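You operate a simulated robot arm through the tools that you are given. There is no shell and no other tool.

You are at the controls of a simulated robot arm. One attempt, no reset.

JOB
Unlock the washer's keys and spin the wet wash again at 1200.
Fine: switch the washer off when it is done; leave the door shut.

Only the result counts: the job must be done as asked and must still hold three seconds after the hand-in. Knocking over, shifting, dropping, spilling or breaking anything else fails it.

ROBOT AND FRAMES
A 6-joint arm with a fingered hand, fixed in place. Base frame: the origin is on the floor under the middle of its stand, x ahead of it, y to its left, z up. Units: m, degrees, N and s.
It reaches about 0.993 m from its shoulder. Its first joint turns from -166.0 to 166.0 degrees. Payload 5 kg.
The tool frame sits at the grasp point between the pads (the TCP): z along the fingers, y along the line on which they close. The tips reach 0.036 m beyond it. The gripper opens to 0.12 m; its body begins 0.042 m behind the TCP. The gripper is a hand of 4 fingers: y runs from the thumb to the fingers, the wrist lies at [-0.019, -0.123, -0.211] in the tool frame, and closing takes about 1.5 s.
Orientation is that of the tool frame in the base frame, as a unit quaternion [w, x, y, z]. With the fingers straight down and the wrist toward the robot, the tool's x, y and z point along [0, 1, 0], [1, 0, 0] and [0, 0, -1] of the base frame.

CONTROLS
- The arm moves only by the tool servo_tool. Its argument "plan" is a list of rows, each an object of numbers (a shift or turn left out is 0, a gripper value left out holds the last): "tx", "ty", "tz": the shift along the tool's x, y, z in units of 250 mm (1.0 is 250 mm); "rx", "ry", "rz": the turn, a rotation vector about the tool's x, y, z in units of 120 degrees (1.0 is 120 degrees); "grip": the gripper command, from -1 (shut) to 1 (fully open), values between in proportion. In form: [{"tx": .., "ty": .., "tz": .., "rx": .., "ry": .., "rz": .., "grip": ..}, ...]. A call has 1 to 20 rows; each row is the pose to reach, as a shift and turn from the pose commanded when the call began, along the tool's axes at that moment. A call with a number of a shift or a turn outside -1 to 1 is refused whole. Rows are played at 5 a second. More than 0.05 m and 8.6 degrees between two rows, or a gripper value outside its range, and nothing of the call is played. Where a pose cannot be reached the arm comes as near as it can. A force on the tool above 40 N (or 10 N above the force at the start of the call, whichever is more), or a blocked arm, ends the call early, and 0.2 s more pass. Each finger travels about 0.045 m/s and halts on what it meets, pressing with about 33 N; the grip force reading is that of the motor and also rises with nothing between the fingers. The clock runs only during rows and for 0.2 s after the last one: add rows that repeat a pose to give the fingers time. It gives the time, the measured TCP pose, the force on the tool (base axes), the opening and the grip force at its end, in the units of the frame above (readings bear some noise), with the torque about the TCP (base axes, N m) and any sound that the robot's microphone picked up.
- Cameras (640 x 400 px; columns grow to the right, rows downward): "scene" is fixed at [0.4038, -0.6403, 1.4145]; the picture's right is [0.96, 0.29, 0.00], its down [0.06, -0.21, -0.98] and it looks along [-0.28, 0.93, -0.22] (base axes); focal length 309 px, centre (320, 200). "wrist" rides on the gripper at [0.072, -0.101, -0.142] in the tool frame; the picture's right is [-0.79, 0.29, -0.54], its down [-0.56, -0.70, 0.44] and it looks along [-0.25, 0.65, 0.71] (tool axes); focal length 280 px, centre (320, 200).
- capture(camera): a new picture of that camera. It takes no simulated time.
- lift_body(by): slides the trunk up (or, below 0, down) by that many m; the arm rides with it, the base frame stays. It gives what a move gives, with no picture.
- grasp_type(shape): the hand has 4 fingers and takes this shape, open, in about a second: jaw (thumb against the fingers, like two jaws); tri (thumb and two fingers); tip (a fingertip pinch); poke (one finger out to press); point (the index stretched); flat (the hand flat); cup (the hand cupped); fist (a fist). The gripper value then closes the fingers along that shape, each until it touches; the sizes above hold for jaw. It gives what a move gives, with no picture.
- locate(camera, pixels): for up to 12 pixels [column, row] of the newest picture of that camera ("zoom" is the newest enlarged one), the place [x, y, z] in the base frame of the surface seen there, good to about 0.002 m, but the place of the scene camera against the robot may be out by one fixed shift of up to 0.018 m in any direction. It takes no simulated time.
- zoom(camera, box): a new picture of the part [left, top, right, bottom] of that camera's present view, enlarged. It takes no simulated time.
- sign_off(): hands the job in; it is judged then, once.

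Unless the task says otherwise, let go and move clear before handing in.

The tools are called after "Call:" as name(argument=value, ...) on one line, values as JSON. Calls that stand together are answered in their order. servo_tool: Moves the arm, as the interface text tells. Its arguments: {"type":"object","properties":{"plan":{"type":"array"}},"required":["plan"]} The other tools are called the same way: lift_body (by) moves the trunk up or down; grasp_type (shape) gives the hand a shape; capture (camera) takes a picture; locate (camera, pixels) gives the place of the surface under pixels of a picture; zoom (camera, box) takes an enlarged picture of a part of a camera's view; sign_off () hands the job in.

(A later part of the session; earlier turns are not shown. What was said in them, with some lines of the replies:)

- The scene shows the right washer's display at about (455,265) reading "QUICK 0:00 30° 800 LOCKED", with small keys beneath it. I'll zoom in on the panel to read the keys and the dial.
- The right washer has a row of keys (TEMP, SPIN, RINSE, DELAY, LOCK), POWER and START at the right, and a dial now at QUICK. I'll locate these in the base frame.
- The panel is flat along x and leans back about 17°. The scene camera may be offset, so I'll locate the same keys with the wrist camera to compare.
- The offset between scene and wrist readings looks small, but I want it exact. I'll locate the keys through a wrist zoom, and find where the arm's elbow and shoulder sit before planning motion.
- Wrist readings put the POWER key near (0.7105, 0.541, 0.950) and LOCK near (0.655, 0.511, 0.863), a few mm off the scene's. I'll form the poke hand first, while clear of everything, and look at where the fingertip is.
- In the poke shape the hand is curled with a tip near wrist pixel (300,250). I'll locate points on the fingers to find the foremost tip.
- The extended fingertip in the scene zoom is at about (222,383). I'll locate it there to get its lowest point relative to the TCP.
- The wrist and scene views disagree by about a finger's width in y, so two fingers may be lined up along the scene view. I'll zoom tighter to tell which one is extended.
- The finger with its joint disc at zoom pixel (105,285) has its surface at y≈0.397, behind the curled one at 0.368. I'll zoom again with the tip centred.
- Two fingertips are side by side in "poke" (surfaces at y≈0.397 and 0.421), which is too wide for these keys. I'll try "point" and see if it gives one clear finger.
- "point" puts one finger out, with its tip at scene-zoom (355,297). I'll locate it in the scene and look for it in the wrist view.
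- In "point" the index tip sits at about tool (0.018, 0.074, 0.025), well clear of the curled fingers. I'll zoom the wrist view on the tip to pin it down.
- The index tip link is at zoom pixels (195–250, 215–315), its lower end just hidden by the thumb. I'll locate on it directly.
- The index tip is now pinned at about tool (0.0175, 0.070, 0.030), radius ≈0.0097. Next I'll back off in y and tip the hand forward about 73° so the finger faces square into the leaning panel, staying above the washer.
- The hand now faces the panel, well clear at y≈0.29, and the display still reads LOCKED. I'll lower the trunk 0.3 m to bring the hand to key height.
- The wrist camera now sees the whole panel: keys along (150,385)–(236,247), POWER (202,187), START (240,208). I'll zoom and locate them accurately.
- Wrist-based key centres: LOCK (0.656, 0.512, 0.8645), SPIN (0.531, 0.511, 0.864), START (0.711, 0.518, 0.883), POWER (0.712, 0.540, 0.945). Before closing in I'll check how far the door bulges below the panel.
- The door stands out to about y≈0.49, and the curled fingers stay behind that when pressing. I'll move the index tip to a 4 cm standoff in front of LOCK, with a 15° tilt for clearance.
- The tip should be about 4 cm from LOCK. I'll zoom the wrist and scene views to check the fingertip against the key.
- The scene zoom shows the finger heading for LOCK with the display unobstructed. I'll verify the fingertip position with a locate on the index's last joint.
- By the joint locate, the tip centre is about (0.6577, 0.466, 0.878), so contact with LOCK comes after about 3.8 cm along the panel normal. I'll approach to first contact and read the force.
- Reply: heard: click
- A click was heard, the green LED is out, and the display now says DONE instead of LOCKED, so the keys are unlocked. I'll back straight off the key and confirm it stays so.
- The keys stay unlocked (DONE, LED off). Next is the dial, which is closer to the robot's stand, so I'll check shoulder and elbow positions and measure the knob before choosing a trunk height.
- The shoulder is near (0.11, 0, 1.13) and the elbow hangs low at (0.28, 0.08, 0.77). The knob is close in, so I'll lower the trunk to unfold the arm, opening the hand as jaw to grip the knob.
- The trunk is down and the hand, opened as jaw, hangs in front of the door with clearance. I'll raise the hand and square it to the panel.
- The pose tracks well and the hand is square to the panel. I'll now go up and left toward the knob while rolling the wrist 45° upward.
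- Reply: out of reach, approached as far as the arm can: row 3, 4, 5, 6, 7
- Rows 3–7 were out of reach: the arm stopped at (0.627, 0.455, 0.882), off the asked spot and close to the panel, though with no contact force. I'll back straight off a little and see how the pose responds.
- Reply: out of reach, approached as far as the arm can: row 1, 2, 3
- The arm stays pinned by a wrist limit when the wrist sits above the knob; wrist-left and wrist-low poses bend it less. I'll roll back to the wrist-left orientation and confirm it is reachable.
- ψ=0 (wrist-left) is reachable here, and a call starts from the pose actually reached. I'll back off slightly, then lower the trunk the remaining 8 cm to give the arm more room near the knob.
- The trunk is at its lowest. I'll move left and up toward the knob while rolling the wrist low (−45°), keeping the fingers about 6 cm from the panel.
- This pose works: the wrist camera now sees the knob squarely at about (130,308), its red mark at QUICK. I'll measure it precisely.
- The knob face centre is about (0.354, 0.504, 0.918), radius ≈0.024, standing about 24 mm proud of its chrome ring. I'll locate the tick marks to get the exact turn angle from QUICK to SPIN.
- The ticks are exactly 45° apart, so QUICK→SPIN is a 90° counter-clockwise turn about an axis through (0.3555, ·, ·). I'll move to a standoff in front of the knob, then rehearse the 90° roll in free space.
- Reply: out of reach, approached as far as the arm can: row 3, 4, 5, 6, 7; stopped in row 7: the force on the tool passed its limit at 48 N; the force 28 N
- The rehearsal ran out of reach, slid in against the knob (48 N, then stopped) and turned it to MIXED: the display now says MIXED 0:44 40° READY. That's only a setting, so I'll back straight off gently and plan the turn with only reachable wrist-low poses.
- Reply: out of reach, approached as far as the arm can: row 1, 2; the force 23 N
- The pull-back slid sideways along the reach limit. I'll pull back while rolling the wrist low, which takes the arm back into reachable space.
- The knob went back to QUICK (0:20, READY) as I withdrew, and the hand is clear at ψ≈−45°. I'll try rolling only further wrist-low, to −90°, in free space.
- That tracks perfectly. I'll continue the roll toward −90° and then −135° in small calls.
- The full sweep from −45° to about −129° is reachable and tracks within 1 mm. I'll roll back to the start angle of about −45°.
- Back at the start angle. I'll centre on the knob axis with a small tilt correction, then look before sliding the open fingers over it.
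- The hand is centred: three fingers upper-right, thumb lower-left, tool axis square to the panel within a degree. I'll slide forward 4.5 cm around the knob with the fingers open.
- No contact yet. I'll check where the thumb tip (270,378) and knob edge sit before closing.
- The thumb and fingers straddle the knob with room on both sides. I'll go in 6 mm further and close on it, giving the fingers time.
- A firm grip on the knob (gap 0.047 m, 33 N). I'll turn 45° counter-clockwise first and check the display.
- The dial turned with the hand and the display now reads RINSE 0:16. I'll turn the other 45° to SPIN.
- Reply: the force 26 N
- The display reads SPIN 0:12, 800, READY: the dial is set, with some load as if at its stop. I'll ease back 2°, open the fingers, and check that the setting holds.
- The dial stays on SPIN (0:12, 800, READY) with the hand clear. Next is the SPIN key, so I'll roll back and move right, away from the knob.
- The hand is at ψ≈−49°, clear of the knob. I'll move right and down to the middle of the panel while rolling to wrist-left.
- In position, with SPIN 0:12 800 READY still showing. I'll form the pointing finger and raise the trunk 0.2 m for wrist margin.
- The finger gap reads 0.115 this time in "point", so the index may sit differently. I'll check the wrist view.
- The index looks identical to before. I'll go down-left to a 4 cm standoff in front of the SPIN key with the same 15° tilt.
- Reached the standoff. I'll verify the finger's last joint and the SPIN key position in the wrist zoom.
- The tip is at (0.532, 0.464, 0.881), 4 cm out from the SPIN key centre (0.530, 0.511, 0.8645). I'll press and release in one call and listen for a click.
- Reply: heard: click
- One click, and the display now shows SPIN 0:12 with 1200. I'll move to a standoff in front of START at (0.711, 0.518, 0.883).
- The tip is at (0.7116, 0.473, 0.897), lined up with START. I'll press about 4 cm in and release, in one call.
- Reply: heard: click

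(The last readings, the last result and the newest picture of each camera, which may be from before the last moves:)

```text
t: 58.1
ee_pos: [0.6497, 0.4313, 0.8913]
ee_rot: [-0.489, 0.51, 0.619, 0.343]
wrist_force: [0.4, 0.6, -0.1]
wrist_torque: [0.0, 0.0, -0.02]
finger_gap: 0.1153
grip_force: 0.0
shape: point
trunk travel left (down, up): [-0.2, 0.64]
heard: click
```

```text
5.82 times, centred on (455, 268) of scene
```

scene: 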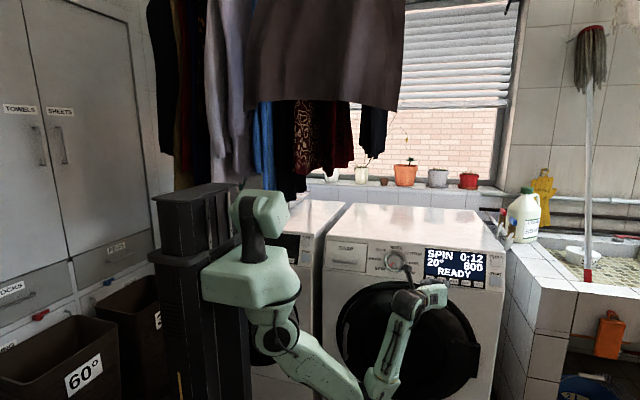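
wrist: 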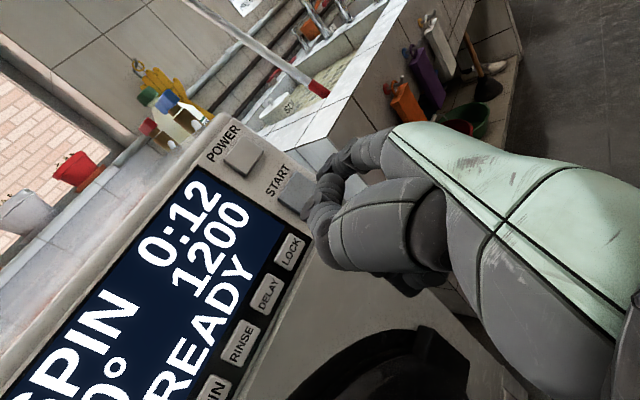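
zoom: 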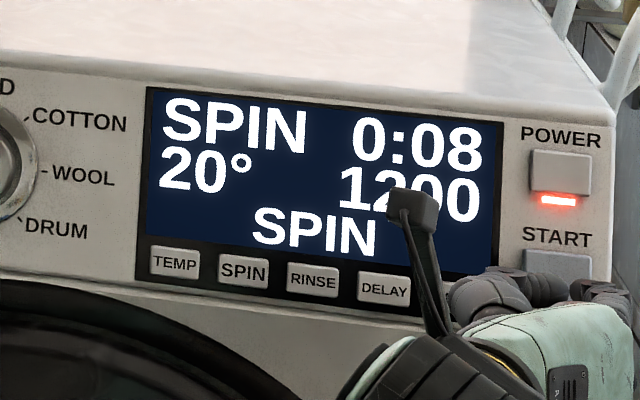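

START clicked and the washer is running: SPIN 1200, 0:08 left, red run LED by POWER. While it spins I'll move up to a standoff in front of POWER without touching anything.

Call:
servo_tool(plan=[{"tx": 0.087}, {"tx": 0.174}, {"tx": 0.259}, {"tx": 0.259}])

Call:
capture(camera="wrist")

Call:
zoom(camera="scene", box=[400, 235, 510, 300])

Call:
zoom(camera="wrist", box=[295, 135, 375, 195])

Call:
locate(camera="zoom", pixels=[[270, 190], [265, 195], [205, 280], [100, 300], [130, 320]])

```text
t: 59.1
ee_pos: [0.6504, 0.4503, 0.9541]
ee_rot: [-0.489, 0.51, 0.619, 0.343]
wrist_force: [-0.2, -0.5, 0.5]
wrist_torque: [0.0, -0.03, 0.02]
finger_gap: 0.0002
grip_force: 0.1
shape: point
trunk travel left (down, up): [-0.2, 0.64]
```

```text
taken
```

wrist: 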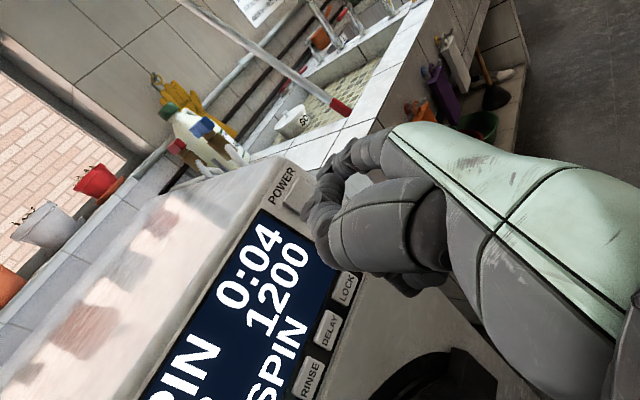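

```text
5.82 times, centred on (455, 268) of scene
```

zoom: 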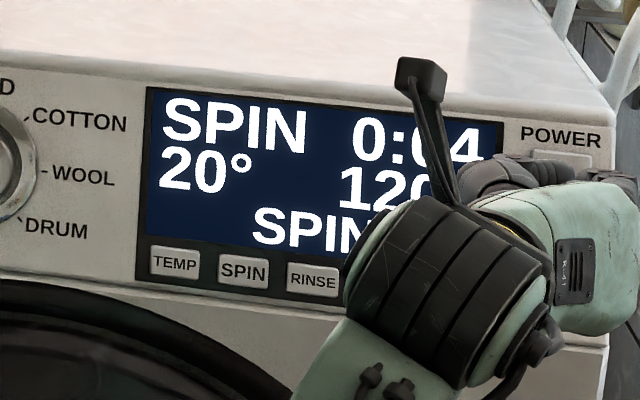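

```text
6.67 times, centred on (335, 165) of wrist
```

zoom: 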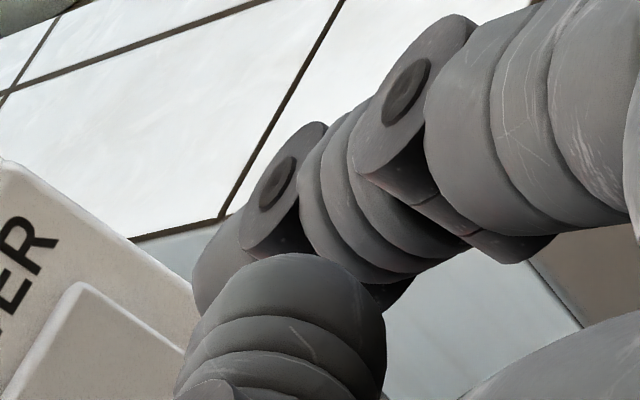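

```text
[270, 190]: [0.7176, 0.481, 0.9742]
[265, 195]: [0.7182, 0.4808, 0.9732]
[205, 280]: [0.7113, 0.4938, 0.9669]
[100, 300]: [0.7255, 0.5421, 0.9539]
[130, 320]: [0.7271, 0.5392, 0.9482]
```

It shows 0:04 and is counting down fast. I'll hold still about 2 s and re-measure the POWER key meanwhile.

Call:
servo_tool(plan=[{"tz": 0}, {"tz": 0}, {"tz": 0}, {"tz": 0}, {"tz": 0}, {"tz": 0}, {"tz": 0}, {"tz": 0}, {"tz": 0}, {"tz": 0}])

Call:
capture(camera="wrist")

Call:
zoom(camera="wrist", box=[230, 150, 340, 240])

Call:
locate(camera="zoom", pixels=[[310, 215], [345, 160], [275, 235], [330, 200], [300, 250], [355, 180]])

Call:
zoom(camera="scene", box=[400, 235, 510, 300])

```text
t: 61.3
ee_pos: [0.6511, 0.4507, 0.954]
ee_rot: [-0.488, 0.51, 0.62, 0.343]
wrist_force: [0.0, -0.5, -0.3]
wrist_torque: [-0.02, -0.01, 0.0]
finger_gap: 0.0
grip_force: 0.1
shape: point
trunk travel left (down, up): [-0.2, 0.64]
```

```text
taken
```

wrist: 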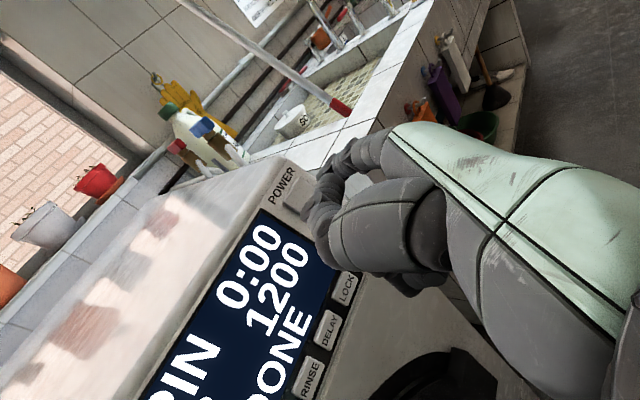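

```text
4.44 times, centred on (285, 195) of wrist
```

zoom: 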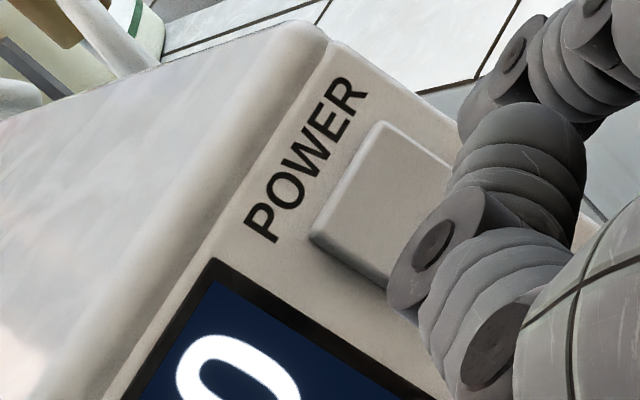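

```text
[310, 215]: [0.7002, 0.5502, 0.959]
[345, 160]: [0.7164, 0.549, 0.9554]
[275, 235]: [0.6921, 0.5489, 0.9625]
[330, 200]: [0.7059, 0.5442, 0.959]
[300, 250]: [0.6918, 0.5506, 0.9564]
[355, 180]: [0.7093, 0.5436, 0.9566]
```

```text
5.82 times, centred on (455, 268) of scene
```

zoom: 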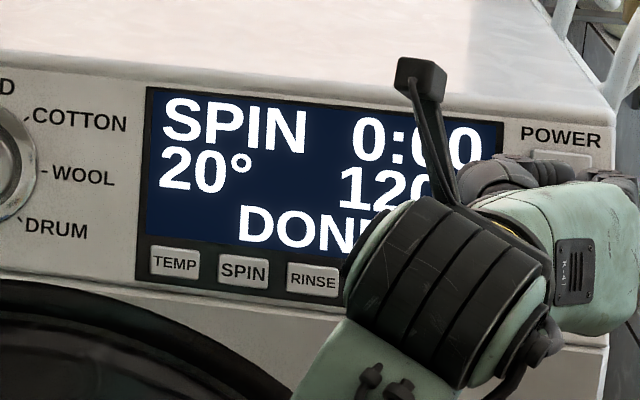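

The display shows SPIN 0:00 1200 DONE, so the spin has finished. I'll press POWER once and release.

Call:
servo_tool(plan=[{"tx": -0.004, "ty": 0.023, "tz": 0.1}, {"tx": -0.008, "ty": 0.035, "tz": 0.147}, {"tx": -0.008, "ty": 0.041, "tz": 0.1642}, {"tx": -0.008, "ty": 0.041, "tz": 0.1642}, {"tx": -0.008, "ty": 0.035, "tz": 0.147}, {"tx": -0.008, "ty": 0.023, "tz": 0.1}, {"tx": -0.008, "ty": 0.0, "tz": 0.0}])

Call:
zoom(camera="scene", box=[400, 235, 510, 300])

```text
t: 62.9
ee_pos: [0.6501, 0.4471, 0.9523]
ee_rot: [-0.489, 0.51, 0.62, 0.343]
wrist_force: [0.9, 0.0, 0.0]
wrist_torque: [0.01, 0.02, -0.01]
finger_gap: 0.0
grip_force: 0.1
shape: point
trunk travel left (down, up): [-0.2, 0.64]
heard: click
```

```text
5.82 times, centred on (455, 268) of scene
```

zoom: 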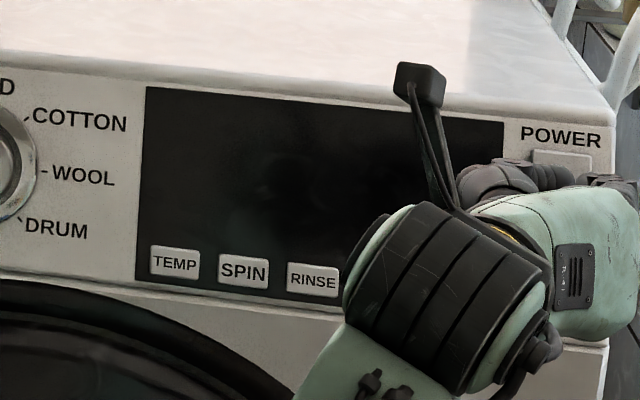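

POWER clicked and the display is dark: the washer is off. I'll withdraw the hand well clear and check that it stays off with the door shut.

Call:
servo_tool(plan=[{"ty": -0.035, "tz": -0.13}, {"ty": -0.07, "tz": -0.26}, {"ty": -0.105, "tz": -0.39}, {"ty": -0.135, "tz": -0.5}, {"ty": -0.135, "tz": -0.5}, {"ty": -0.135, "tz": -0.5}, {"ty": -0.135, "tz": -0.5}, {"ty": -0.135, "tz": -0.5}])

Call:
capture(camera="scene")

Call:
capture(camera="wrist")

Call:
zoom(camera="scene", box=[320, 230, 510, 400])

```text
t: 64.7
ee_pos: [0.6472, 0.3237, 0.9898]
ee_rot: [-0.488, 0.51, 0.619, 0.343]
wrist_force: [-0.4, 0.8, 0.2]
wrist_torque: [0.01, 0.01, 0.0]
finger_gap: 0.0
grip_force: 0.0
shape: point
trunk travel left (down, up): [-0.2, 0.64]
```

```text
taken
```

scene: 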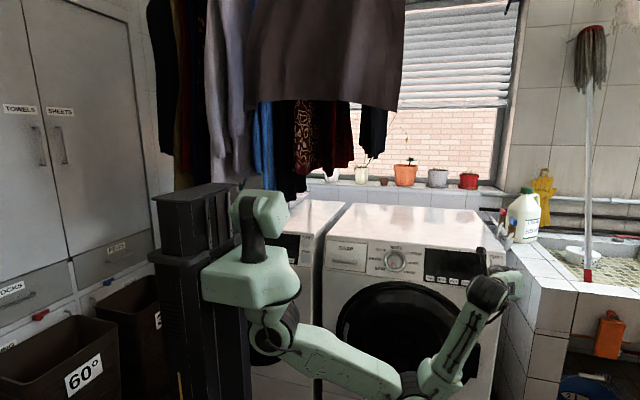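

```text
taken
```

wrist: 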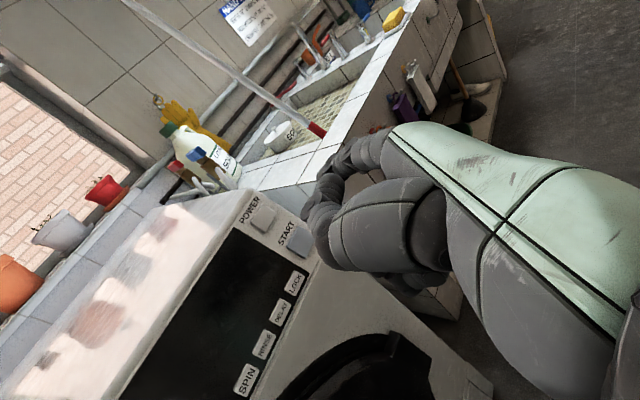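

```text
2.35 times, centred on (415, 315) of scene
```

zoom: 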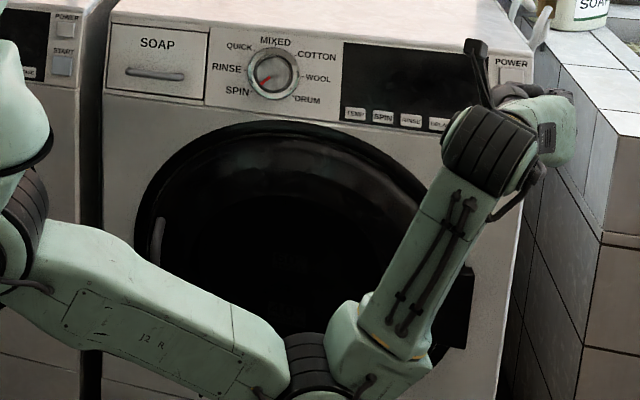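

The display is dark, POWER's LED is out, the dial points at SPIN, the door is shut, and nothing around the washer has moved. The hand is clear (TCP at y≈0.32), so I'm handing in.

Call:
sign_off()

```text
The job is handed in.
```

The washer's keys are unlocked and the wash was spun again at 1200. The display counted down to 0:00 and showed DONE. I then switched the washer off and left the door shut. I've handed the job in, but no verdict has come back yet.

While I was lining up on the dial, the arm ran out of reach. It pressed against the knob at 48 N before stopping. That turned the dial to MIXED, and it went back to QUICK as I pulled away. No cycle started, and I saw nothing moved or damaged. I then gripped the dial properly and turned it to SPIN, where it still points.
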